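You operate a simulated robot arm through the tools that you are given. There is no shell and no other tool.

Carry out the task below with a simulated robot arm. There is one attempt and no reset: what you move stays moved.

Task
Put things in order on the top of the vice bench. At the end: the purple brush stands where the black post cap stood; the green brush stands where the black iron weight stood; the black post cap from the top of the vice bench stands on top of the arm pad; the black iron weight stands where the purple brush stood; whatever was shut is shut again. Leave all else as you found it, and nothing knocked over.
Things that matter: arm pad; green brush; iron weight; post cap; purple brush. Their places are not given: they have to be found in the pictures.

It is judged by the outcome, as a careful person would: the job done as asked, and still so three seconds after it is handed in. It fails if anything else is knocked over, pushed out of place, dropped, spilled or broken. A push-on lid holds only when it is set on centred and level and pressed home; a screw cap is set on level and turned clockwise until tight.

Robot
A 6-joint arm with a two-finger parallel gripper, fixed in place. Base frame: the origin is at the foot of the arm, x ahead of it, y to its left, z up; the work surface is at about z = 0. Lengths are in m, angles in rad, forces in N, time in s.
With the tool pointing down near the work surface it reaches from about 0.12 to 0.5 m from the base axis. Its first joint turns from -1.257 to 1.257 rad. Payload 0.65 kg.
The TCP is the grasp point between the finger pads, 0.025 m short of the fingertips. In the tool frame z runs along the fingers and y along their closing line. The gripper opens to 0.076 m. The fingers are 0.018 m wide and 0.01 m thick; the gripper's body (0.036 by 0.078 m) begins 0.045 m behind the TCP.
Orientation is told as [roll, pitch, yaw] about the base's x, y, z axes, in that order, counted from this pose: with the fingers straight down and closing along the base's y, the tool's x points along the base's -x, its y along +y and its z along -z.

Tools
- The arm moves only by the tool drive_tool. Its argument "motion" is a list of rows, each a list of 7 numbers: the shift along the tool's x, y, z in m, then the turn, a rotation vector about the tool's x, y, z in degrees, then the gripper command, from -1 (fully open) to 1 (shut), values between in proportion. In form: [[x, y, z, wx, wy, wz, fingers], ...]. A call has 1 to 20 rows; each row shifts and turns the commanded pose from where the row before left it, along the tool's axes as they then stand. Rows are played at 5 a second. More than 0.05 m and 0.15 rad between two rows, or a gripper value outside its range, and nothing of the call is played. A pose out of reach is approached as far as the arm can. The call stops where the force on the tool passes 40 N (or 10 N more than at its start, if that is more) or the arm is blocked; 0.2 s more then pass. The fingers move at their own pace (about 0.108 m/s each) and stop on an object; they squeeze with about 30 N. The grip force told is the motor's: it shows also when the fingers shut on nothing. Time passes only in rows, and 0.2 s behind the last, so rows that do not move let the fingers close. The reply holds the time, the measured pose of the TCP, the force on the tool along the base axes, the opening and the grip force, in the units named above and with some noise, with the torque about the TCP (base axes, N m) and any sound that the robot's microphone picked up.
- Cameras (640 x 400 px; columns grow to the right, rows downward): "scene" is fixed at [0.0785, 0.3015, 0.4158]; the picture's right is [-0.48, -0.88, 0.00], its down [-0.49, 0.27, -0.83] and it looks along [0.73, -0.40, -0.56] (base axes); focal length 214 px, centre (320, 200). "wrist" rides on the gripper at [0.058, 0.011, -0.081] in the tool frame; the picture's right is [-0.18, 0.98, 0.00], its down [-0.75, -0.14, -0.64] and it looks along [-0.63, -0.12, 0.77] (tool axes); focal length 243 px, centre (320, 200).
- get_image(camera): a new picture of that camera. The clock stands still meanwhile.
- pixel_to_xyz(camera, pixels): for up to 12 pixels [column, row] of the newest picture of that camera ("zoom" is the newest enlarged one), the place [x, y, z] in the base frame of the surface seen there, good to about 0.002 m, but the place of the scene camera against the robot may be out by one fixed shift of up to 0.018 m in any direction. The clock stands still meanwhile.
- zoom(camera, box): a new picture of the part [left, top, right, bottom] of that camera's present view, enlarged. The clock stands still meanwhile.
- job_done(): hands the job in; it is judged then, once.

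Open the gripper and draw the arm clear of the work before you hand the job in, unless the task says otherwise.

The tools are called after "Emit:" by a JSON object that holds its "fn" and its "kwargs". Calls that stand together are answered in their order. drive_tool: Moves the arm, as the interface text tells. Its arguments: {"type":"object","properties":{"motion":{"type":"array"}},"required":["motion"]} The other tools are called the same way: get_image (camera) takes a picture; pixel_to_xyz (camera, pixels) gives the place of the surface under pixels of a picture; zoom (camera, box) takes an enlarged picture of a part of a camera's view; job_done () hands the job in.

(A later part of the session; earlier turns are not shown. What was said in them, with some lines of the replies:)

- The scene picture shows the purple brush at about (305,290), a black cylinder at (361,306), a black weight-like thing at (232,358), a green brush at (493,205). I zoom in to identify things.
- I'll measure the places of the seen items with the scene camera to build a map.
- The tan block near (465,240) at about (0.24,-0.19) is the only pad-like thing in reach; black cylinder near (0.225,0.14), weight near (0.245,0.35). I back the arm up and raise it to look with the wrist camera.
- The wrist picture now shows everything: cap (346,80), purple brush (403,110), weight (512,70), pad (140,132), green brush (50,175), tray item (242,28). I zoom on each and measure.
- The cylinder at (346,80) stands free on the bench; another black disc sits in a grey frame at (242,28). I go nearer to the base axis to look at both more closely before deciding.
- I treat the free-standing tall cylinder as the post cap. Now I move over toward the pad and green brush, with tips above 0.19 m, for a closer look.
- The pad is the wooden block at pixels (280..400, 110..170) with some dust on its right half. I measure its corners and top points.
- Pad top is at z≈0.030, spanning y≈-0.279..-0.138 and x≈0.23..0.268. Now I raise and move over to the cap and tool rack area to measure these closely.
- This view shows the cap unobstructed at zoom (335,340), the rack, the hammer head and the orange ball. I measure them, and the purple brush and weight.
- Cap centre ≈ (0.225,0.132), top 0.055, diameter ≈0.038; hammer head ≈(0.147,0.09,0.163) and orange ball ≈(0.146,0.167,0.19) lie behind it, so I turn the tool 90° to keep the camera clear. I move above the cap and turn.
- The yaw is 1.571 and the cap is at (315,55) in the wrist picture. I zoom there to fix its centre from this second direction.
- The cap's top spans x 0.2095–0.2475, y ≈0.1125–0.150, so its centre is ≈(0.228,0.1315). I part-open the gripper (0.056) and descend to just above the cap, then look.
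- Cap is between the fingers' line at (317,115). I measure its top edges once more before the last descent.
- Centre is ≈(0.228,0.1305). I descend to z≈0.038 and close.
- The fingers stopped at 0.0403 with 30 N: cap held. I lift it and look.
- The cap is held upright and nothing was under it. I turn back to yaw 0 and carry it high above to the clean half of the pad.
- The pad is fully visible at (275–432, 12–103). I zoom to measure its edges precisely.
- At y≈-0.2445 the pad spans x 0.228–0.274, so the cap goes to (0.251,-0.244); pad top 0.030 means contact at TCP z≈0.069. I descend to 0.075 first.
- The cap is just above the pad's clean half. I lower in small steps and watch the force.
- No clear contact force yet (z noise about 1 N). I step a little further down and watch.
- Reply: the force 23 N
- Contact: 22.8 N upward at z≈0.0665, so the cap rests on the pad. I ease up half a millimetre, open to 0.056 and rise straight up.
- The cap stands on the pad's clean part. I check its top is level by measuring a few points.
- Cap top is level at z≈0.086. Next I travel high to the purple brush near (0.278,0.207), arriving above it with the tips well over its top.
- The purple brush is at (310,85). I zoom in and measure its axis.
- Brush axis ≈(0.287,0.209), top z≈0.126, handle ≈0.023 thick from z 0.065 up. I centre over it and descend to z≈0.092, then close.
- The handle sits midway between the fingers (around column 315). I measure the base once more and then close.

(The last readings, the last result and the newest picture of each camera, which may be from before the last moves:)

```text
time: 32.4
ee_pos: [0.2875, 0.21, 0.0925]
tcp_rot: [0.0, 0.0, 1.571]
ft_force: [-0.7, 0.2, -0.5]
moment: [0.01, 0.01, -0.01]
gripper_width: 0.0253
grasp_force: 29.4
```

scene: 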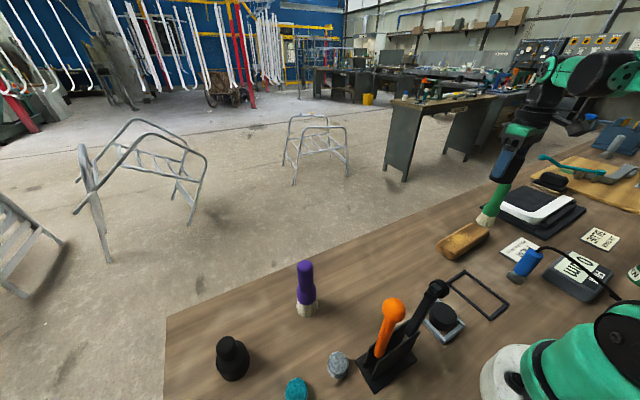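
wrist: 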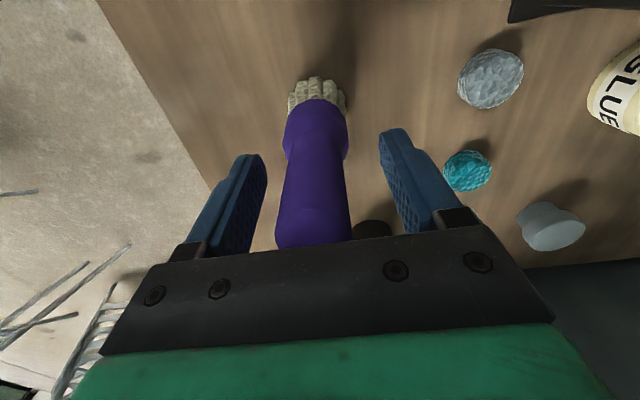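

Held at 0.0253 with 29 N. I lift 0.06, move to the cap's old spot (0.228,0.1305), and lower to just above the bench.

Emit:
{"fn": "drive_tool", "kwargs": {"motion": [[0, 0, -0.02, 0, 0, 0, 0.6], [0, 0, -0.04, 0, 0, 0, 0.6], [0.02, 0.015, 0, 0, 0, 0, 0.6], [0.03, 0.0225, 0, 0, 0, 0, 0.6], [0.0295, 0.022, 0, 0, 0, 0, 0.6], [0, 0, 0, 0, 0, 0, 0.6]]}}

Emit:
{"fn": "get_image", "kwargs": {"camera": "scene"}}

Emit:
{"fn": "get_image", "kwargs": {"camera": "wrist"}}

```text
time: 33.8
ee_pos: [0.2282, 0.1291, 0.1543]
tcp_rot: [0.0, 0.0, 1.57]
ft_force: [-0.1, 0.4, -2.0]
moment: [0.0, 0.02, -0.01]
gripper_width: 0.0254
grasp_force: 30.2
```

```text
taken
```

scene: 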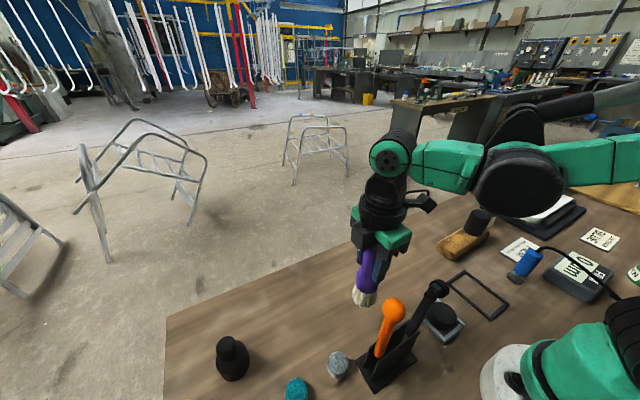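

```text
taken
```

wrist: 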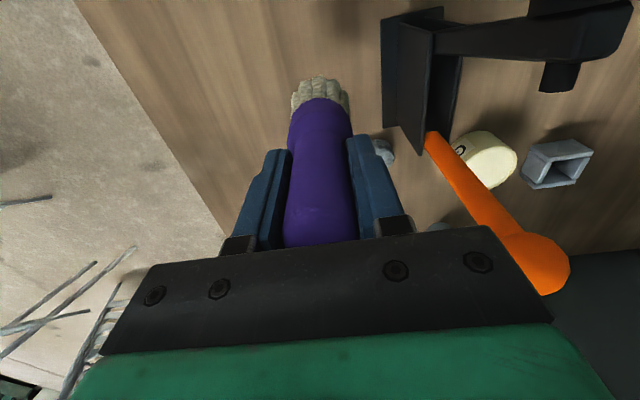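

The brush hangs straight, over (0.228,0.130), and the cap still stands on the pad. I lower it to near contact, then in small steps.

Emit:
{"fn": "drive_tool", "kwargs": {"motion": [[0, 0, 0.03, 0, 0, 0, 0.6], [0, 0, 0.02, 0, 0, 0, 0.6], [0, 0, 0.007, 0, 0, 0, 0.6], [0, 0, 0.0015, 0, 0, 0, 0.6], [0, 0, 0, 0, 0, 0, 0.6]]}}

```text
time: 35.0
ee_pos: [0.2271, 0.1286, 0.0946]
tcp_rot: [0.0, 0.0, 1.57]
ft_force: [0.0, 0.2, -1.8]
moment: [0.02, 0.0, -0.02]
gripper_width: 0.0256
grasp_force: 30.3
```

Reading z≈0.0946 with no contact yet; I lower 1 mm at a time and shift y by +1 mm.

Emit:
{"fn": "drive_tool", "kwargs": {"motion": [[-0.001, 0, 0.001, 0, 0, 0, 0.6], [0, 0, 0.0005, 0, 0, 0, 0.6], [0, 0, 0, 0, 0, 0, 0.6]]}}

```text
time: 35.8
ee_pos: [0.228, 0.1291, 0.0928]
tcp_rot: [0.001, 0.001, 1.571]
ft_force: [-0.8, 0.3, -0.9]
moment: [0.02, -0.01, -0.02]
gripper_width: 0.0253
grasp_force: 30.1
```

No clear contact force yet; one more 0.7 mm step.

Emit:
{"fn": "drive_tool", "kwargs": {"motion": [[0, 0, 0.0007, 0, 0, 0, 0.6], [0, 0, 0, 0, 0, 0, 0.6], [0, 0, 0, 0, 0, 0, 0.6]]}}

```text
time: 36.6
ee_pos: [0.228, 0.1285, 0.0926]
tcp_rot: [0.001, 0.0, 1.57]
ft_force: [0.0, -0.9, 3.6]
moment: [-0.04, 0.05, 0.01]
gripper_width: 0.0256
grasp_force: 29.4
```

Light contact (3.6 N up): the bristles are on the bench. I open, wait, and rise straight.

Emit:
{"fn": "drive_tool", "kwargs": {"motion": [[0, 0, 0, 0, 0, 0, -0.3], [0, 0, 0, 0, 0, 0, -0.3], [0, 0, 0, 0, 0, 0, -0.3], [0, 0, -0.02, 0, 0, 0, -0.3], [0, 0, -0.04, 0, 0, 0, -0.3], [0, 0, -0.04, 0, 0, 0, -0.3], [0, 0, -0.04, 0, 0, 0, -0.3], [0, 0, 0, 0, 0, 0, -0.3]]}}

Emit:
{"fn": "get_image", "kwargs": {"camera": "scene"}}

Emit:
{"fn": "get_image", "kwargs": {"camera": "wrist"}}

```text
time: 38.4
ee_pos: [0.2282, 0.13, 0.2327]
tcp_rot: [0.001, 0.001, 1.568]
ft_force: [-0.3, 1.1, 0.1]
moment: [-0.01, 0.04, 0.01]
gripper_width: 0.0495
grasp_force: 0.0
```

```text
taken
```

scene: 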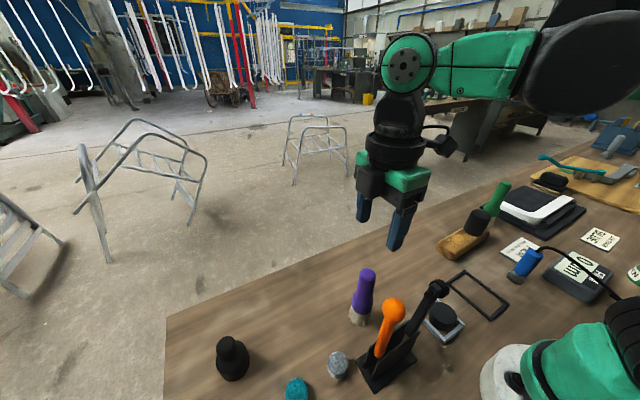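

```text
taken
```

wrist: 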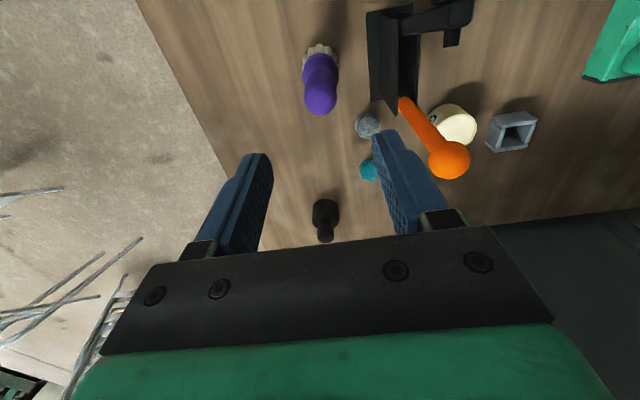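

The purple brush stands upright on the cap's old place at wrist pixel (320,85). Next I move toward the iron weight (seen at (325,220)) to measure it.

Emit:
{"fn": "drive_tool", "kwargs": {"motion": [[-0.04, -0.006, 0, 0, 0, 0, -0.3], [-0.045, -0.007, 0, 0, 0, 0, -0.3], [-0.045, -0.007, 0, 0, 0, 0, -0.3], [-0.045, -0.007, 0, 0, 0, 0, -1], [-0.03, 0, 0, 0, 0, 0, -1], [0, 0, 0, 0, 0, 0, -1]]}}

Emit:
{"fn": "get_image", "kwargs": {"camera": "wrist"}}

Emit:
{"fn": "zoom", "kwargs": {"camera": "wrist", "box": [240, 20, 400, 140]}}

```text
time: 39.8
ee_pos: [0.2541, 0.3362, 0.2335]
tcp_rot: [-0.002, -0.001, 1.572]
ft_force: [0.0, 0.5, 0.3]
moment: [-0.02, 0.02, -0.01]
gripper_width: 0.076
grasp_force: 0.1
```

```text
taken
```

wrist: 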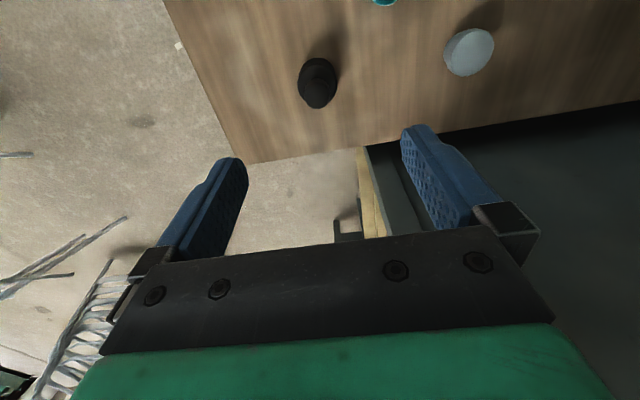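

```text
3.33 times, centred on (320, 80) of wrist
```

zoom: 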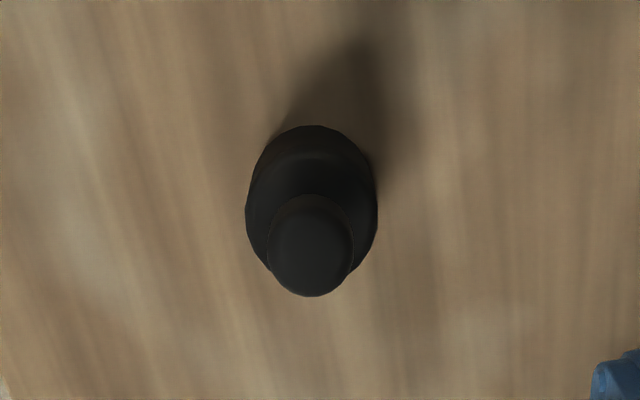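

The weight is at zoom (310,210), knob in front of the body. I measure its body edges and knob.

Emit:
{"fn": "pixel_to_xyz", "kwargs": {"camera": "zoom", "pixels": [[310, 130], [310, 150], [310, 180], [252, 210], [372, 210], [258, 180], [368, 180], [310, 240], [275, 245], [348, 245], [310, 290], [310, 205]]}}

```text
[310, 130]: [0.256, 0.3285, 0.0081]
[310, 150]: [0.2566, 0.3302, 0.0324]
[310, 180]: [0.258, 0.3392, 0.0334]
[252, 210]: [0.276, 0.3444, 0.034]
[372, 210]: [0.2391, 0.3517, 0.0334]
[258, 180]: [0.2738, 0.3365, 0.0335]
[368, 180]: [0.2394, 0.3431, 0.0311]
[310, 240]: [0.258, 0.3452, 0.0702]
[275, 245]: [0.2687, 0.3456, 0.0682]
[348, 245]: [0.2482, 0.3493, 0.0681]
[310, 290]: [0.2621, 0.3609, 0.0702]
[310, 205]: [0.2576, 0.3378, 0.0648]
```

The weight: body centre ≈(0.258,0.349), Ø≈0.039, height 0.034, knob top 0.070. I centre over it, open to 0.061 and descend to z≈0.06 first to check.

Emit:
{"fn": "drive_tool", "kwargs": {"motion": [[-0.0128, -0.004, 0.03, 0, 0, 0, -0.6], [0, 0, 0.04, 0, 0, 0, -0.6], [0, 0, 0.04, 0, 0, 0, -0.6], [0, 0, 0.04, 0, 0, 0, -0.6], [0, 0, 0.02, 0, 0, 0, -0.6], [0, 0, 0, 0, 0, 0, -0.6]]}}

Emit:
{"fn": "get_image", "kwargs": {"camera": "wrist"}}

Emit:
{"fn": "zoom", "kwargs": {"camera": "scene", "box": [160, 270, 320, 390]}}

```text
time: 41.2
ee_pos: [0.2588, 0.3475, 0.0619]
tcp_rot: [0.0, 0.001, 1.57]
ft_force: [-0.5, 0.2, 0.2]
moment: [-0.01, 0.01, -0.02]
gripper_width: 0.0608
grasp_force: 0.0
```

```text
taken
```

wrist: 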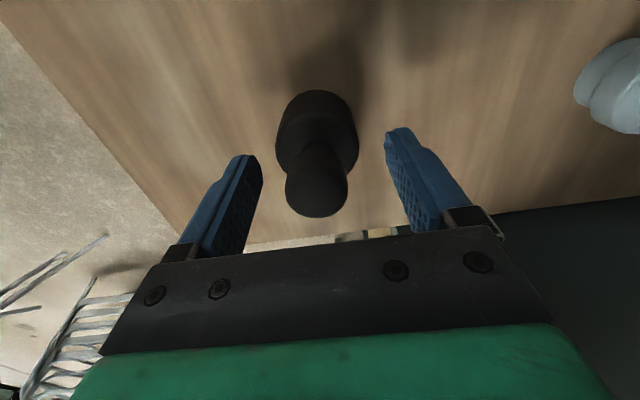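

```text
3.33 times, centred on (240, 330) of scene
```

zoom: 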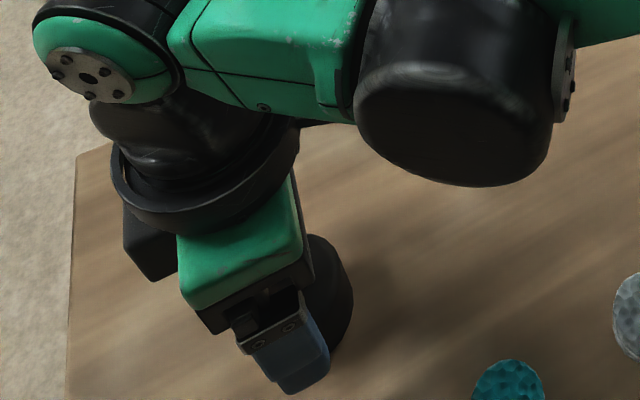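

The weight's body (centre about column 317) is midway between the fingers. I measure it again from here before the last part of the descent.

Emit:
{"fn": "pixel_to_xyz", "kwargs": {"camera": "wrist", "pixels": [[317, 95], [317, 125], [278, 140], [356, 140], [317, 195], [290, 190], [344, 190], [318, 213], [282, 120], [353, 120]]}}

```text
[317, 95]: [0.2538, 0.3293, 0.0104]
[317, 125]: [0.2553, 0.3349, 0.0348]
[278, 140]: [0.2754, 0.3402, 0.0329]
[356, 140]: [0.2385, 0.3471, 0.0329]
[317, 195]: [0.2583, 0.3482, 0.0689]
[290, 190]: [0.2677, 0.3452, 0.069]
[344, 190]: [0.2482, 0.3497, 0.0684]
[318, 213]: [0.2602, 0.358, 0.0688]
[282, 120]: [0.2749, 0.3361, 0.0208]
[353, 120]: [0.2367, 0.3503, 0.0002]
```

Centre confirmed ≈(0.2575,0.3485). I descend to z≈0.033 and close.

Emit:
{"fn": "drive_tool", "kwargs": {"motion": [[0, 0, 0.015, 0, 0, 0, -0.6], [0, 0, 0.01, 0, 0, 0, -0.6], [0, 0, 0.004, 0, 0, 0, -0.6], [0, 0, 0, 0, 0, 0, -0.6], [0, 0, 0, 0, 0, 0, 0.5], [0, 0, 0, 0, 0, 0, 0.5], [0, 0, 0, 0, 0, 0, 0.5]]}}

```text
time: 42.8
ee_pos: [0.2579, 0.3473, 0.033]
tcp_rot: [0.001, 0.0, 1.571]
ft_force: [-0.2, -0.1, -1.2]
moment: [-0.01, 0.01, 0.0]
gripper_width: 0.0425
grasp_force: 30.6
```

Held at 0.0425 with 30 N. I lift gently and check the load.

Emit:
{"fn": "drive_tool", "kwargs": {"motion": [[0, 0, -0.01, 0, 0, 0, 0.6], [0, 0, -0.02, 0, 0, 0, 0.6], [0, 0, -0.02, 0, 0, 0, 0.6], [0, 0, 0, 0, 0, 0, 0.6]]}}

Emit:
{"fn": "get_image", "kwargs": {"camera": "wrist"}}

```text
time: 43.8
ee_pos: [0.2593, 0.3475, 0.0844]
tcp_rot: [-0.001, 0.001, 1.571]
ft_force: [0.5, -0.6, -4.2]
moment: [0.02, 0.0, 0.03]
gripper_width: 0.0422
grasp_force: 29.7
```

```text
taken
```

wrist: 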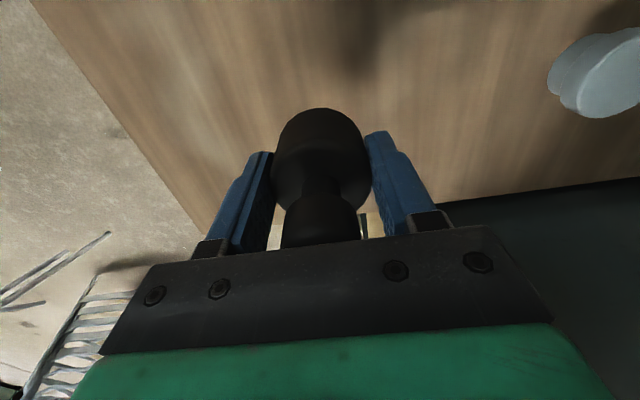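

The load is about 4 N and the weight hangs level. I lift higher, turn to yaw 0 so the camera stays clear of the purple brush, and carry it to the purple brush's old place (0.287,0.2095).

Emit:
{"fn": "drive_tool", "kwargs": {"motion": [[0, 0, -0.04, 0, 0, 0, 0.6], [0, 0, -0.03, 0, 0, 0, 0.6], [0, 0, 0, 0, 0, 7.5, 0.6], [0, 0, 0, 0, 0, 7.5, 0.6], [0, 0, 0, 0, 0, 7.5, 0.6], [0, 0, 0, 0, 0, 7.5, 0.6], [0, 0, 0, 0, 0, 7.5, 0.6], [0, 0, 0, 0, 0, 7.5, 0.6], [0, 0, 0, 0, 0, 7.5, 0.6], [0, 0, 0, 0, 0, 7.5, 0.6], [0, 0, 0, 0, 0, 7.5, 0.6], [0, 0, 0, 0, 0, 7.5, 0.6], [0, 0, 0, 0, 0, 7.5, 0.6], [0, 0, 0, 0, 0, 7.5, 0.6], [-0.007, -0.034, 0, 0, 0, 0, 0.6], [-0.007, -0.035, 0, 0, 0, 0, 0.6], [-0.007, -0.035, 0, 0, 0, 0, 0.6], [-0.007, -0.035, 0, 0, 0, 0, 0.6], [0, 0, 0, 0, 0, 0, 0.6]]}}

Emit:
{"fn": "get_image", "kwargs": {"camera": "wrist"}}

Emit:
{"fn": "get_image", "kwargs": {"camera": "scene"}}

```text
time: 47.8
ee_pos: [0.2885, 0.2085, 0.1535]
tcp_rot: [0.001, 0.002, 0.0]
ft_force: [0.3, 0.5, -3.5]
moment: [0.04, 0.01, 0.01]
gripper_width: 0.0423
grasp_force: 30.3
```

```text
taken
```

wrist: 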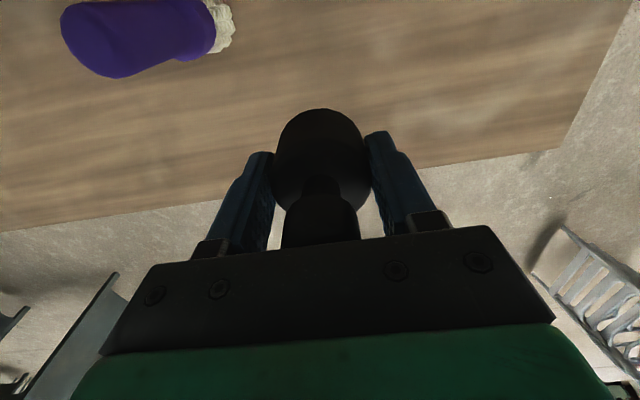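

```text
taken
```

scene: 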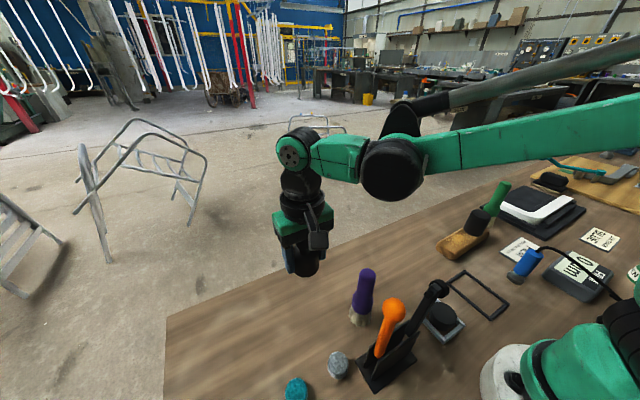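

The weight is over (0.288,0.2085) at z 0.1535 with nothing below it. I lower 0.117 m toward contact with a 1 mm correction.

Emit:
{"fn": "drive_tool", "kwargs": {"motion": [[0.001, 0.001, 0.04, 0, 0, 0, 0.6], [0, 0, 0.04, 0, 0, 0, 0.6], [0, 0, 0.025, 0, 0, 0, 0.6], [0, 0, 0.012, 0, 0, 0, 0.6], [0, 0, 0, 0, 0, 0, 0.6]]}}

Emit:
{"fn": "zoom", "kwargs": {"camera": "scene", "box": [240, 220, 400, 340]}}

```text
time: 49.0
ee_pos: [0.2865, 0.2093, 0.0364]
tcp_rot: [0.0, 0.0, 0.0]
ft_force: [0.6, -0.3, -2.8]
moment: [0.0, 0.01, 0.0]
gripper_width: 0.0425
grasp_force: 30.1
```

```text
3.33 times, centred on (320, 280) of scene
```

zoom: 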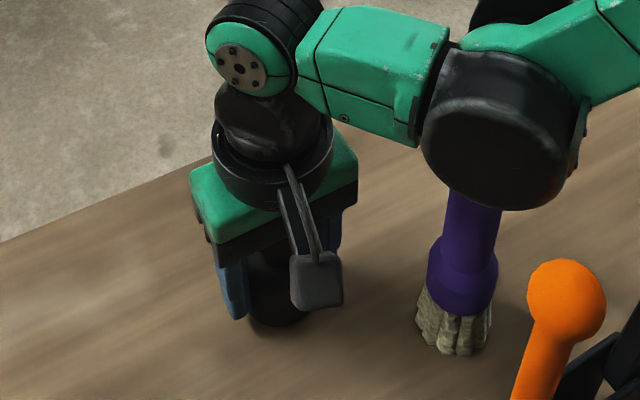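

The arm's elbow disc appears over the purple brush in the picture; I check its actual height before lowering more.

Emit:
{"fn": "pixel_to_xyz", "kwargs": {"camera": "zoom", "pixels": [[500, 205], [470, 180], [500, 150], [470, 200], [470, 225], [380, 130], [318, 290], [300, 200], [560, 170]]}}

```text
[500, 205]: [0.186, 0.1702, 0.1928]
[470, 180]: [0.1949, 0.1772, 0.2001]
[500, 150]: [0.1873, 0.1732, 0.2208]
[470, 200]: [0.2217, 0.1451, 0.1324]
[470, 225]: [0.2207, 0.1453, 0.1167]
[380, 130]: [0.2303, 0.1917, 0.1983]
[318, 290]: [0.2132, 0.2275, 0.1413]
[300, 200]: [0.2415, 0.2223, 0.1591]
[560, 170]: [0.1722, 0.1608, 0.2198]
```

Elbow bottom is ~0.18 m high, over 0.05 m above the brush top and about 0.02 m off the orange ball; only 3 mm remain. I lower in 1 mm steps.

Emit:
{"fn": "drive_tool", "kwargs": {"motion": [[0, 0, 0.001, 0, 0, 0, 0.6], [0, 0, 0.001, 0, 0, 0, 0.6], [0, 0, 0, 0, 0, 0, 0.6]]}}

```text
time: 49.8
ee_pos: [0.2848, 0.21, 0.0345]
tcp_rot: [0.0, 0.0, 0.001]
ft_force: [0.2, 0.8, -3.4]
moment: [0.02, 0.02, -0.01]
gripper_width: 0.0423
grasp_force: 30.2
```

Still hanging (−3.4 N); another 0.7 mm down.

Emit:
{"fn": "drive_tool", "kwargs": {"motion": [[0, 0, 0.0007, 0, 0, 0, 0.6], [0, 0, 0, 0, 0, 0, 0.6], [0, 0, 0, 0, 0, 0, 0.6]]}}

```text
time: 50.6
ee_pos: [0.2853, 0.2094, 0.033]
tcp_rot: [0.0, -0.001, 0.002]
ft_force: [-0.6, -0.3, -2.9]
moment: [-0.02, -0.01, -0.02]
gripper_width: 0.0421
grasp_force: 29.4
```

Still about −3 N; one more 0.7 mm.

Emit:
{"fn": "drive_tool", "kwargs": {"motion": [[0, 0, 0.0007, 0, 0, 0, 0.6], [0, 0, 0, 0, 0, 0, 0.6], [0, 0, 0, 0, 0, 0, 0.6]]}}

```text
time: 51.4
ee_pos: [0.2865, 0.2097, 0.0332]
tcp_rot: [0.0, -0.001, -0.001]
ft_force: [-1.3, -0.3, 21.3]
moment: [-0.04, -0.03, -0.02]
gripper_width: 0.0423
grasp_force: 29.6
```

Contact at 21 N: the weight is on the bench. I ease up slightly, open to 0.061 and rise straight up.

Emit:
{"fn": "drive_tool", "kwargs": {"motion": [[0, 0, -0.0006, 0, 0, 0, 0.6], [0, 0, 0, 0, 0, 0, -0.6], [0, 0, 0, 0, 0, 0, -0.6], [0, 0, 0, 0, 0, 0, -0.6], [0, 0, -0.02, 0, 0, 0, -0.6], [0, 0, -0.04, 0, 0, 0, -0.6], [0, 0, -0.04, 0, 0, 0, -0.6], [0, 0, -0.04, 0, 0, 0, -0.6], [0, 0, -0.04, 0, 0, 0, -0.6], [0, 0, -0.03, 0, 0, 0, -0.6], [0, 0, 0, 0, 0, 0, -0.6]]}}

Emit:
{"fn": "get_image", "kwargs": {"camera": "scene"}}

Emit:
{"fn": "get_image", "kwargs": {"camera": "wrist"}}

```text
time: 53.8
ee_pos: [0.2878, 0.2094, 0.2438]
tcp_rot: [0.0, 0.0, 0.0]
ft_force: [-0.1, 0.0, 0.0]
moment: [0.01, -0.03, 0.04]
gripper_width: 0.061
grasp_force: 0.1
```

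```text
taken
```

scene: 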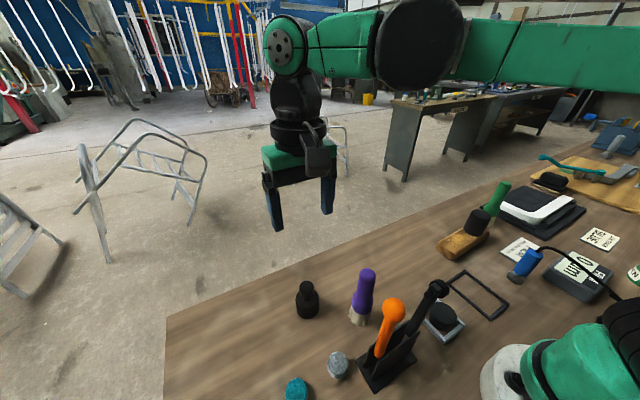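

```text
taken
```

wrist: 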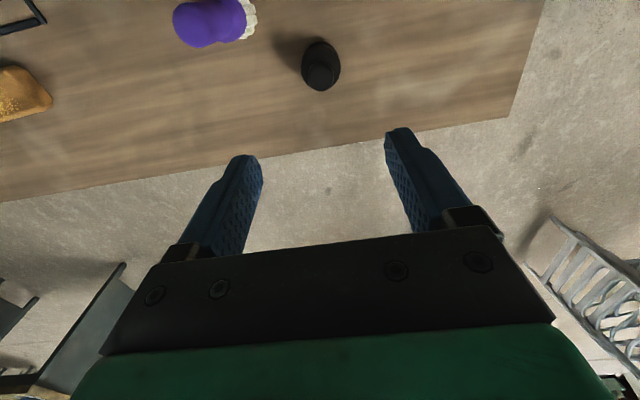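

The weight stands at the purple brush's old spot. I measure its position and go across toward the green brush.

Emit:
{"fn": "pixel_to_xyz", "kwargs": {"camera": "wrist", "pixels": [[319, 42], [303, 65], [339, 65], [320, 77], [308, 75], [332, 75], [230, 20], [245, 20]]}}

Emit:
{"fn": "drive_tool", "kwargs": {"motion": [[0.002, -0.046, 0, 0, 0, 0, -0.6], [0.002, -0.046, 0, 0, 0, 0, -0.6], [0.002, -0.046, 0, 0, 0, 0, -0.6], [0.002, -0.046, 0, 0, 0, 0, -0.6], [0.002, -0.046, 0, 0, 0, 0, -0.6], [0.002, -0.046, 0, 0, 0, 0, -0.6], [0.002, -0.046, 0, 0, 0, 0, -0.6], [0.002, -0.046, 0, 0, 0, 0, -0.6], [0.002, -0.046, 0, 0, 0, 0, -0.6], [0.002, -0.046, 0, 0, 0, 0, -0.6], [0.002, -0.046, 0, 0, 0, 0, -0.6], [0, -0.02, 0, 0, 0, 0, -0.6], [0, 0, 0, 0, 0, 0, -0.6]]}}

Emit:
{"fn": "get_image", "kwargs": {"camera": "wrist"}}

Emit:
{"fn": "zoom", "kwargs": {"camera": "wrist", "box": [240, 20, 400, 140]}}

```text
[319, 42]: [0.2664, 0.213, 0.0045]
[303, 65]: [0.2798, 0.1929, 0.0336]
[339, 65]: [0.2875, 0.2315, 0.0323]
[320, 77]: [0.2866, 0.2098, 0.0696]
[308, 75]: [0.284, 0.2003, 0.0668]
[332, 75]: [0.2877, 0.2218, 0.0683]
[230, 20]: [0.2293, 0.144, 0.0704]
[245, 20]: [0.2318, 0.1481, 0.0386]
```

```text
time: 56.6
ee_pos: [0.2637, -0.3156, 0.2413]
tcp_rot: [0.0, 0.0, -0.001]
ft_force: [-0.7, -0.6, 0.0]
moment: [0.0, 0.02, 0.0]
gripper_width: 0.0608
grasp_force: 0.1
```

```text
taken
```

wrist: 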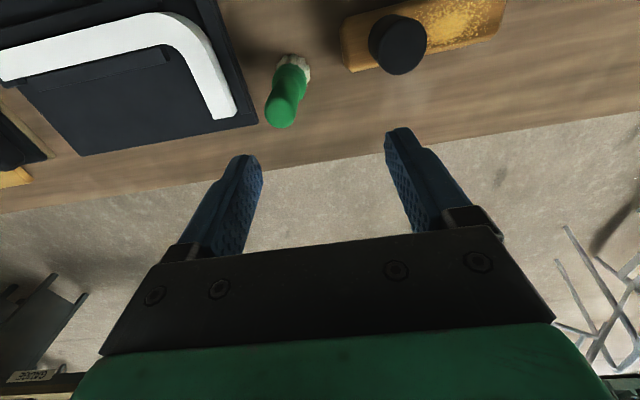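

```text
3.33 times, centred on (320, 80) of wrist
```

zoom: 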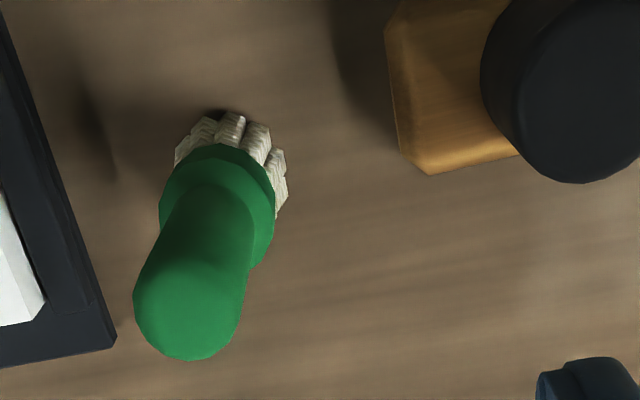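

Weight centre ≈(0.2865,0.211), good. Now I measure the green brush in this zoomed view.

Emit:
{"fn": "pixel_to_xyz", "kwargs": {"camera": "zoom", "pixels": [[190, 310], [138, 300], [243, 310], [190, 355], [195, 250], [215, 170], [165, 190], [270, 215], [215, 150], [180, 145], [285, 180], [230, 115]]}}

Emit:
{"fn": "pixel_to_xyz", "kwargs": {"camera": "wrist", "pixels": [[258, 100], [250, 118], [235, 110], [225, 60], [245, 80], [266, 122]]}}

```text
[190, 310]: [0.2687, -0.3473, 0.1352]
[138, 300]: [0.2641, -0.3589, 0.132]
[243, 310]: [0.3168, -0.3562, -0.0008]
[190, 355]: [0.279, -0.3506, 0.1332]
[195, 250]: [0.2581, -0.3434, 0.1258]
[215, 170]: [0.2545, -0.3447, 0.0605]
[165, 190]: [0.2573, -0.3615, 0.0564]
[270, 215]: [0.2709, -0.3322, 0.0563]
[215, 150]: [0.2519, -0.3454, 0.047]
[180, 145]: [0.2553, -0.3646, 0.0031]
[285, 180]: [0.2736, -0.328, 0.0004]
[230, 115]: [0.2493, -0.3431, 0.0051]
```

```text
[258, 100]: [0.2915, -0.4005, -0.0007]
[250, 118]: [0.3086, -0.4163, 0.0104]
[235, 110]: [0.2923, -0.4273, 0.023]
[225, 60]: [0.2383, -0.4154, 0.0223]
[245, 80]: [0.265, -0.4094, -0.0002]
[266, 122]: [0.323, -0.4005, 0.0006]
```

Green brush axis ≈(0.268,-0.347), top z≈0.136, collar top ≈0.065. I centre over it and descend to z≈0.10.

Emit:
{"fn": "drive_tool", "kwargs": {"motion": [[-0.0043, -0.0314, 0, 0, 0, 0, -0.6], [0, 0, 0.03, 0, 0, 0, -0.6], [0, 0, 0.04, 0, 0, 0, -0.6], [0, 0, 0.04, 0, 0, 0, -0.6], [0, 0, 0.02, 0, 0, 0, -0.6], [0, 0, 0.01, 0, 0, 0, -0.6], [0, 0, 0, 0, 0, 0, -0.6]]}}

Emit:
{"fn": "get_image", "kwargs": {"camera": "wrist"}}

Emit:
{"fn": "get_image", "kwargs": {"camera": "scene"}}

```text
time: 58.2
ee_pos: [0.2674, -0.3474, 0.1034]
tcp_rot: [-0.001, 0.0, 0.0]
ft_force: [-0.1, 0.5, 0.1]
moment: [0.01, 0.02, 0.0]
gripper_width: 0.0609
grasp_force: 0.1
```

```text
taken
```

wrist: 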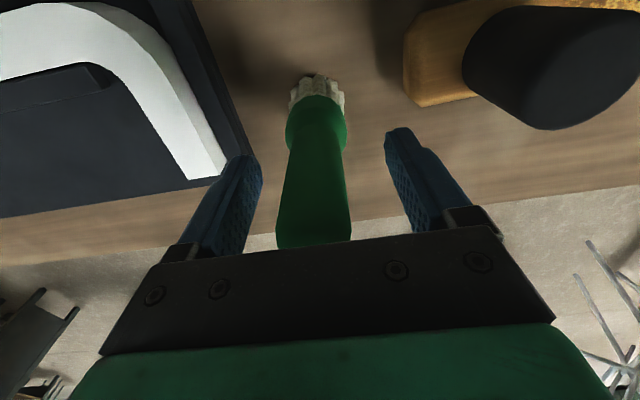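

```text
taken
```

scene: 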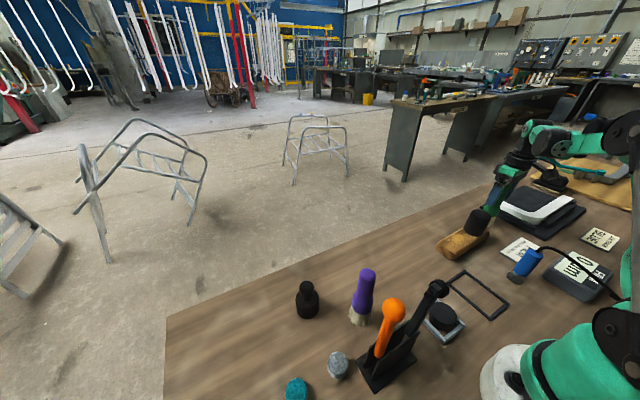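

The handle is centred between the fingers. I close on it.

Emit:
{"fn": "drive_tool", "kwargs": {"motion": [[0, 0, 0, 0, 0, 0, 0.6], [0, 0, 0, 0, 0, 0, 0.6], [0, 0, 0, 0, 0, 0, 0.6], [0, 0, 0, 0, 0, 0, 0.6]]}}

```text
time: 59.2
ee_pos: [0.2685, -0.3477, 0.1025]
tcp_rot: [0.0, 0.001, 0.002]
ft_force: [-0.4, -0.3, -0.8]
moment: [0.01, -0.02, 0.01]
gripper_width: 0.0256
grasp_force: 29.7
```

Held at 0.0256 with 30 N. I lift 0.16 m and carry it across to above the weight's old place (0.258,0.349).

Emit:
{"fn": "drive_tool", "kwargs": {"motion": [[0, 0, -0.03, 0, 0, 0, 0.6], [0, 0, -0.045, 0, 0, 0, 0.6], [0, 0, -0.045, 0, 0, 0, 0.6], [0, 0, -0.04, 0, 0, 0, 0.6], [0.0007, 0.0464, 0, 0, 0, 0, 0.6], [0.0007, 0.0464, 0, 0, 0, 0, 0.6], [0.0007, 0.0464, 0, 0, 0, 0, 0.6], [0.0007, 0.0464, 0, 0, 0, 0, 0.6], [0.0007, 0.0464, 0, 0, 0, 0, 0.6], [0.0007, 0.0464, 0, 0, 0, 0, 0.6], [0.0007, 0.0464, 0, 0, 0, 0, 0.6], [0.0007, 0.0464, 0, 0, 0, 0, 0.6], [0.0007, 0.0464, 0, 0, 0, 0, 0.6], [0.0007, 0.0464, 0, 0, 0, 0, 0.6], [0.0007, 0.0464, 0, 0, 0, 0, 0.6], [0.0007, 0.0464, 0, 0, 0, 0, 0.6], [0.0007, 0.0464, 0, 0, 0, 0, 0.6], [0.0007, 0.0464, 0, 0, 0, 0, 0.6], [0.0007, 0.0464, 0, 0, 0, 0, 0.6], [0, 0, 0, 0, 0, 0, 0.6]]}}

Emit:
{"fn": "get_image", "kwargs": {"camera": "scene"}}

Emit:
{"fn": "get_image", "kwargs": {"camera": "wrist"}}

```text
time: 63.4
ee_pos: [0.2534, 0.3521, 0.2581]
tcp_rot: [0.001, 0.002, 0.0]
ft_force: [-0.2, -0.2, -0.2]
moment: [0.01, -0.03, -0.01]
gripper_width: 0.0252
grasp_force: 30.0
out of reach, approached as far as the arm can: row 4
```

```text
taken
```

scene: 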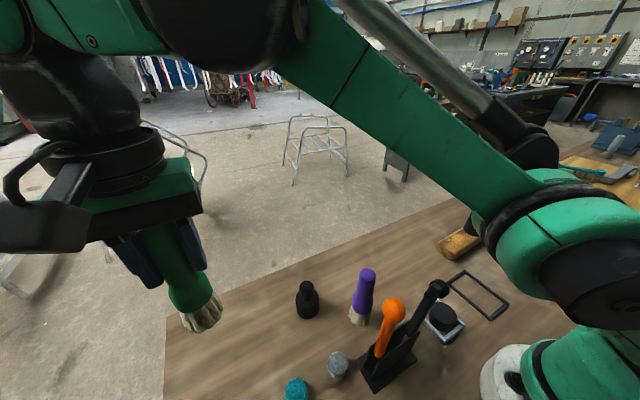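

```text
taken
```

wrist: 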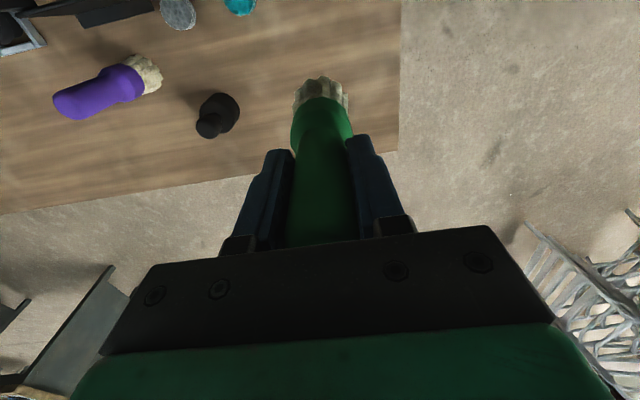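

One row was slightly out of reach, so I'm at (0.2534,0.3521). I correct toward (0.258,0.349) while lowering to z≈0.17 and check the pose.

Emit:
{"fn": "drive_tool", "kwargs": {"motion": [[0, 0, 0.04, 0, 0, 0, 0.6], [-0.0045, -0.003, 0.04, 0, 0, 0, 0.6], [0, 0, 0, 0, 0, 0, 0.6], [0, 0, 0, 0, 0, 0, 0.6]]}}

Emit:
{"fn": "get_image", "kwargs": {"camera": "scene"}}

Emit:
{"fn": "get_image", "kwargs": {"camera": "wrist"}}

```text
time: 64.4
ee_pos: [0.258, 0.3498, 0.1796]
tcp_rot: [0.0, 0.0, 0.001]
ft_force: [-0.2, -0.2, -1.5]
moment: [0.03, 0.03, 0.01]
gripper_width: 0.0256
grasp_force: 30.1
```

```text
taken
```

scene: 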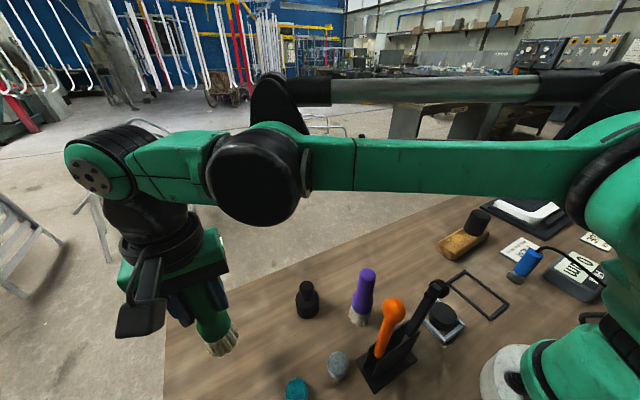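

```text
taken
```

wrist: 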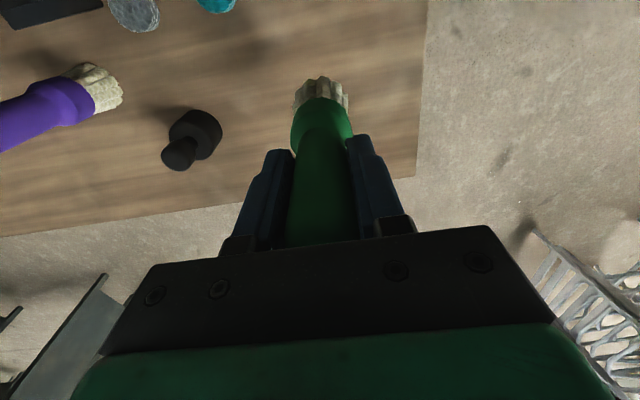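

Pose is (0.258,0.3498,0.1796), clear all round. I lower 0.074 m toward the contact height of about 0.102.

Emit:
{"fn": "drive_tool", "kwargs": {"motion": [[0, -0.001, 0.035, 0, 0, 0, 0.6], [0, 0, 0.03, 0, 0, 0, 0.6], [0, 0, 0.009, 0, 0, 0, 0.6], [0, 0, 0, 0, 0, 0, 0.6]]}}

```text
time: 65.4
ee_pos: [0.2591, 0.349, 0.1052]
tcp_rot: [0.0, -0.001, -0.001]
ft_force: [0.1, 0.0, -0.5]
moment: [0.01, 0.0, -0.05]
gripper_width: 0.0253
grasp_force: 30.3
```

No contact yet at 0.105; I lower 2 mm more in steps.

Emit:
{"fn": "drive_tool", "kwargs": {"motion": [[0, 0, 0.001, 0, 0, 0, 0.6], [0, 0, 0.001, 0, 0, 0, 0.6], [0, 0, 0, 0, 0, 0, 0.6]]}}

```text
time: 66.2
ee_pos: [0.2605, 0.3491, 0.1034]
tcp_rot: [0.0, 0.001, 0.0]
ft_force: [-0.1, 0.7, -0.7]
moment: [0.0, 0.02, 0.0]
gripper_width: 0.0257
grasp_force: 30.4
```

Still none at 0.1034; another 0.7 mm.

Emit:
{"fn": "drive_tool", "kwargs": {"motion": [[0, 0, 0.0007, 0, 0, 0, 0.6], [0, 0, 0, 0, 0, 0, 0.6], [0, 0, 0, 0, 0, 0, 0.6]]}}

```text
time: 67.0
ee_pos: [0.2599, 0.3486, 0.1023]
tcp_rot: [0.0, 0.0, -0.001]
ft_force: [-1.0, -0.3, -1.4]
moment: [-0.02, 0.01, -0.01]
gripper_width: 0.0252
grasp_force: 30.0
```

Still no upward force; another 0.7 mm.

Emit:
{"fn": "drive_tool", "kwargs": {"motion": [[0, 0, 0.0007, 0, 0, 0, 0.6], [0, 0, 0, 0, 0, 0, 0.6], [0, 0, 0, 0, 0, 0, 0.6]]}}

Emit:
{"fn": "zoom", "kwargs": {"camera": "scene", "box": [150, 280, 310, 400]}}

```text
time: 67.8
ee_pos: [0.2592, 0.3483, 0.102]
tcp_rot: [0.0, 0.0, 0.0]
ft_force: [0.7, 0.1, 2.1]
moment: [0.02, -0.01, 0.01]
gripper_width: 0.0255
grasp_force: 30.1
```

```text
3.33 times, centred on (230, 340) of scene
```

zoom: 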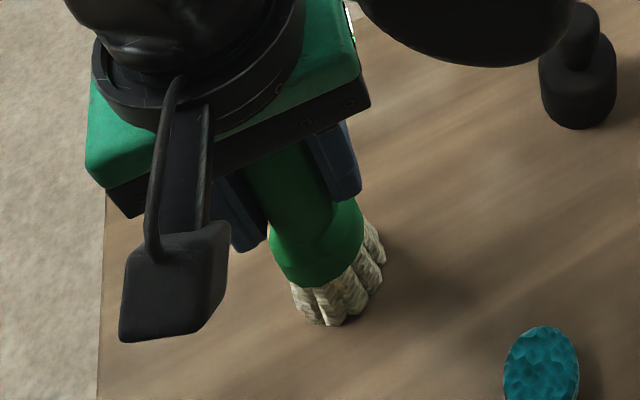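

Light contact (+2.1 N versus about −1 N hanging). I go 0.3 mm more, then open and rise straight up.

Emit:
{"fn": "drive_tool", "kwargs": {"motion": [[0, 0, 0.0003, 0, 0, 0, 0.6], [0, 0, 0, 0, 0, 0, -0.4], [0, 0, 0, 0, 0, 0, -0.4], [0, 0, 0, 0, 0, 0, -0.4], [0, 0, -0.02, 0, 0, 0, -0.4], [0, 0, -0.04, 0, 0, 0, -0.4], [0, 0, -0.04, 0, 0, 0, -0.4], [0, 0, -0.04, 0, 0, 0, -0.4], [0, 0, 0, 0, 0, 0, -0.4]]}}

Emit:
{"fn": "get_image", "kwargs": {"camera": "wrist"}}

Emit:
{"fn": "get_image", "kwargs": {"camera": "scene"}}

```text
time: 69.8
ee_pos: [0.2585, 0.3491, 0.2425]
tcp_rot: [-0.001, 0.0, -0.001]
ft_force: [-0.5, -0.2, 1.2]
moment: [-0.03, 0.04, -0.01]
gripper_width: 0.0531
grasp_force: 0.1
```

```text
taken
```

wrist: 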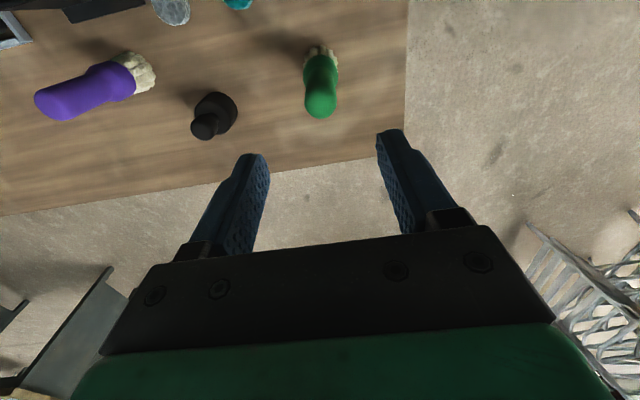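

```text
taken
```

scene: 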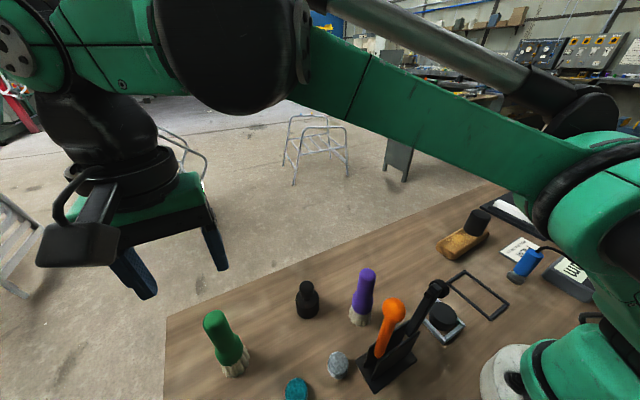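

The green brush stands upright on the weight's old spot. I raise and draw the arm back to about its start pose, opening the gripper, and take final pictures.

Emit:
{"fn": "pixel_to_xyz", "kwargs": {"camera": "wrist", "pixels": [[320, 100], [305, 100], [337, 100], [320, 60], [306, 68], [337, 68], [215, 105], [205, 128], [135, 75]]}}

Emit:
{"fn": "drive_tool", "kwargs": {"motion": [[0, -0.04, -0.01, 0, 0, 0, -0.6], [0, -0.045, 0, 0, 0, 0, -1], [0, -0.045, 0, 0, 0, 0, -1], [0, -0.045, 0, 0, 0, 0, -1], [0.01, -0.045, -0.02, 0, 0, 0, -1], [0.04, -0.03, -0.02, 0, 0, 0, -1], [0.04, 0, 0, 0, 0, 0, -1], [0, 0, 0, 0, 0, 0, -1]]}}

Emit:
{"fn": "get_image", "kwargs": {"camera": "wrist"}}

Emit:
{"fn": "get_image", "kwargs": {"camera": "scene"}}

```text
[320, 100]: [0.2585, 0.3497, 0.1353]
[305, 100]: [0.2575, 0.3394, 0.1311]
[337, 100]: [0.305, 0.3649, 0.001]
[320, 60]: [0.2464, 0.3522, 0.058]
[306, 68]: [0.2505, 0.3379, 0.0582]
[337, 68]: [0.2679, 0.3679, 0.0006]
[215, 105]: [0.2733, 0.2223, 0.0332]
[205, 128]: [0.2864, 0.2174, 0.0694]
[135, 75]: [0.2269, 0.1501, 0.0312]
```

```text
refused: row 5 steps farther than a row can; nothing moved
```

```text
taken
```

wrist: 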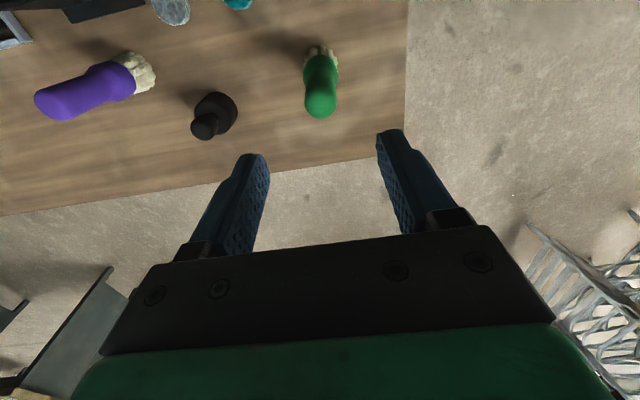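

```text
taken
```

scene: 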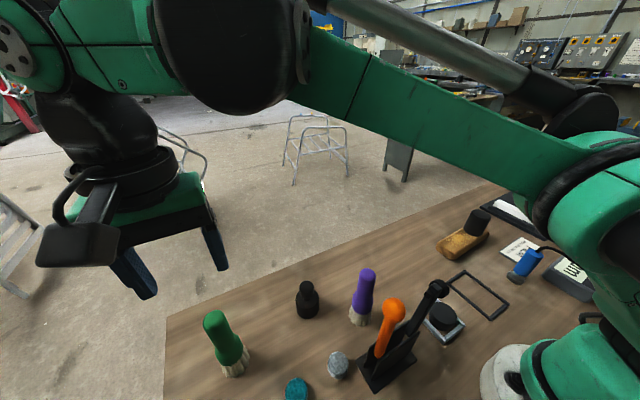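

The call was refused because one step was slightly too long; nothing moved. The green brush top reads (0.2585,0.3497), as wanted. I repeat the retreat with shorter steps.

Emit:
{"fn": "drive_tool", "kwargs": {"motion": [[0, -0.035, -0.01, 0, 0, 0, -0.6], [0, -0.045, 0, 0, 0, 0, -1], [0, -0.045, 0, 0, 0, 0, -1], [0, -0.045, 0, 0, 0, 0, -1], [0.01, -0.04, -0.02, 0, 0, 0, -1], [0.03, -0.025, -0.02, 0, 0, 0, -1], [0.035, 0, 0, 0, 0, 0, -1], [0, 0, 0, 0, 0, 0, -1]]}}

Emit:
{"fn": "get_image", "kwargs": {"camera": "wrist"}}

Emit:
{"fn": "get_image", "kwargs": {"camera": "scene"}}

```text
time: 71.6
ee_pos: [0.1836, 0.1137, 0.2929]
tcp_rot: [-0.001, 0.001, 0.0]
ft_force: [0.0, 0.8, 0.5]
moment: [0.02, 0.0, 0.03]
gripper_width: 0.0762
grasp_force: 0.1
```

```text
taken
```

wrist: 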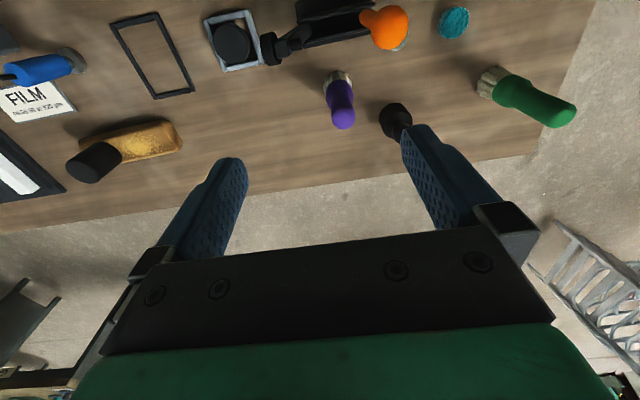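

```text
taken
```

scene: 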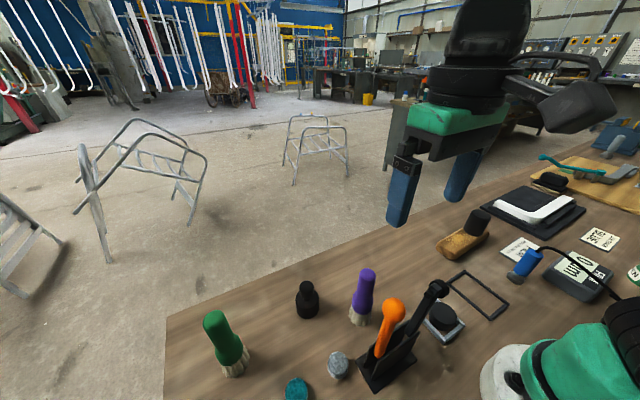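

Everything else is at its old pixels: rack (390,350), knobs (338,365) and (297,390), tray (443,318), frame (478,294). The four items are upright in their places. I check the brushes and cap once more in an enlarged view before handing in.

Emit:
{"fn": "zoom", "kwargs": {"camera": "scene", "box": [180, 240, 420, 400]}}

Emit:
{"fn": "zoom", "kwargs": {"camera": "scene", "box": [420, 170, 600, 290]}}

```text
2.50 times, centred on (300, 320) of scene
```

zoom: 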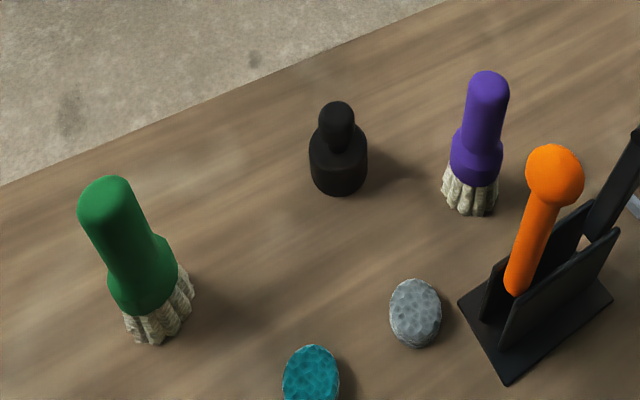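

```text
3.33 times, centred on (510, 230) of scene
```

zoom: 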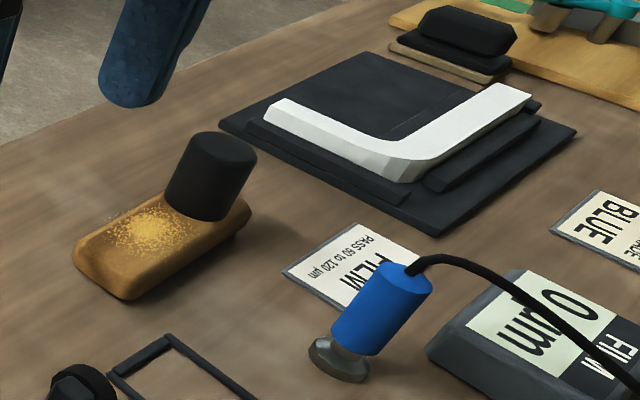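

All four items stand upright in their asked places, the gripper is open and the arm is clear above the bench. I hand the job in.

Emit:
{"fn": "job_done", "kwargs": {}}

```text
The job is handed in.
```

I moved all four items to where you asked and handed the job in. In the last pictures each one stands upright, and nothing else on the bench appears to have moved.

| Item | Now stands | Notes |
|---|---|---|
| Black post cap | On top of the arm pad | Its top measured level; it sits on the half of the pad without dust |
| Purple brush | Where the post cap stood | Set down at about (0.228, 0.129), against the cap's measured (0.228, 0.1305) |
| Black iron weight | Where the purple brush stood | Within about 2 mm |
| Green brush | Where the iron weight stood | Within about 1 mm |

- **Post cap:** there was also a black disc sitting in a small grey frame. I took the free-standing black cylinder as the post cap, because you described it as being on the top of the bench.
- **Arm pad:** I took the tan wooden block with dust on it as the arm pad. It was the only pad-like thing within reach.

I opened and shut nothing. The gripper is open and the arm is drawn up clear of the work.
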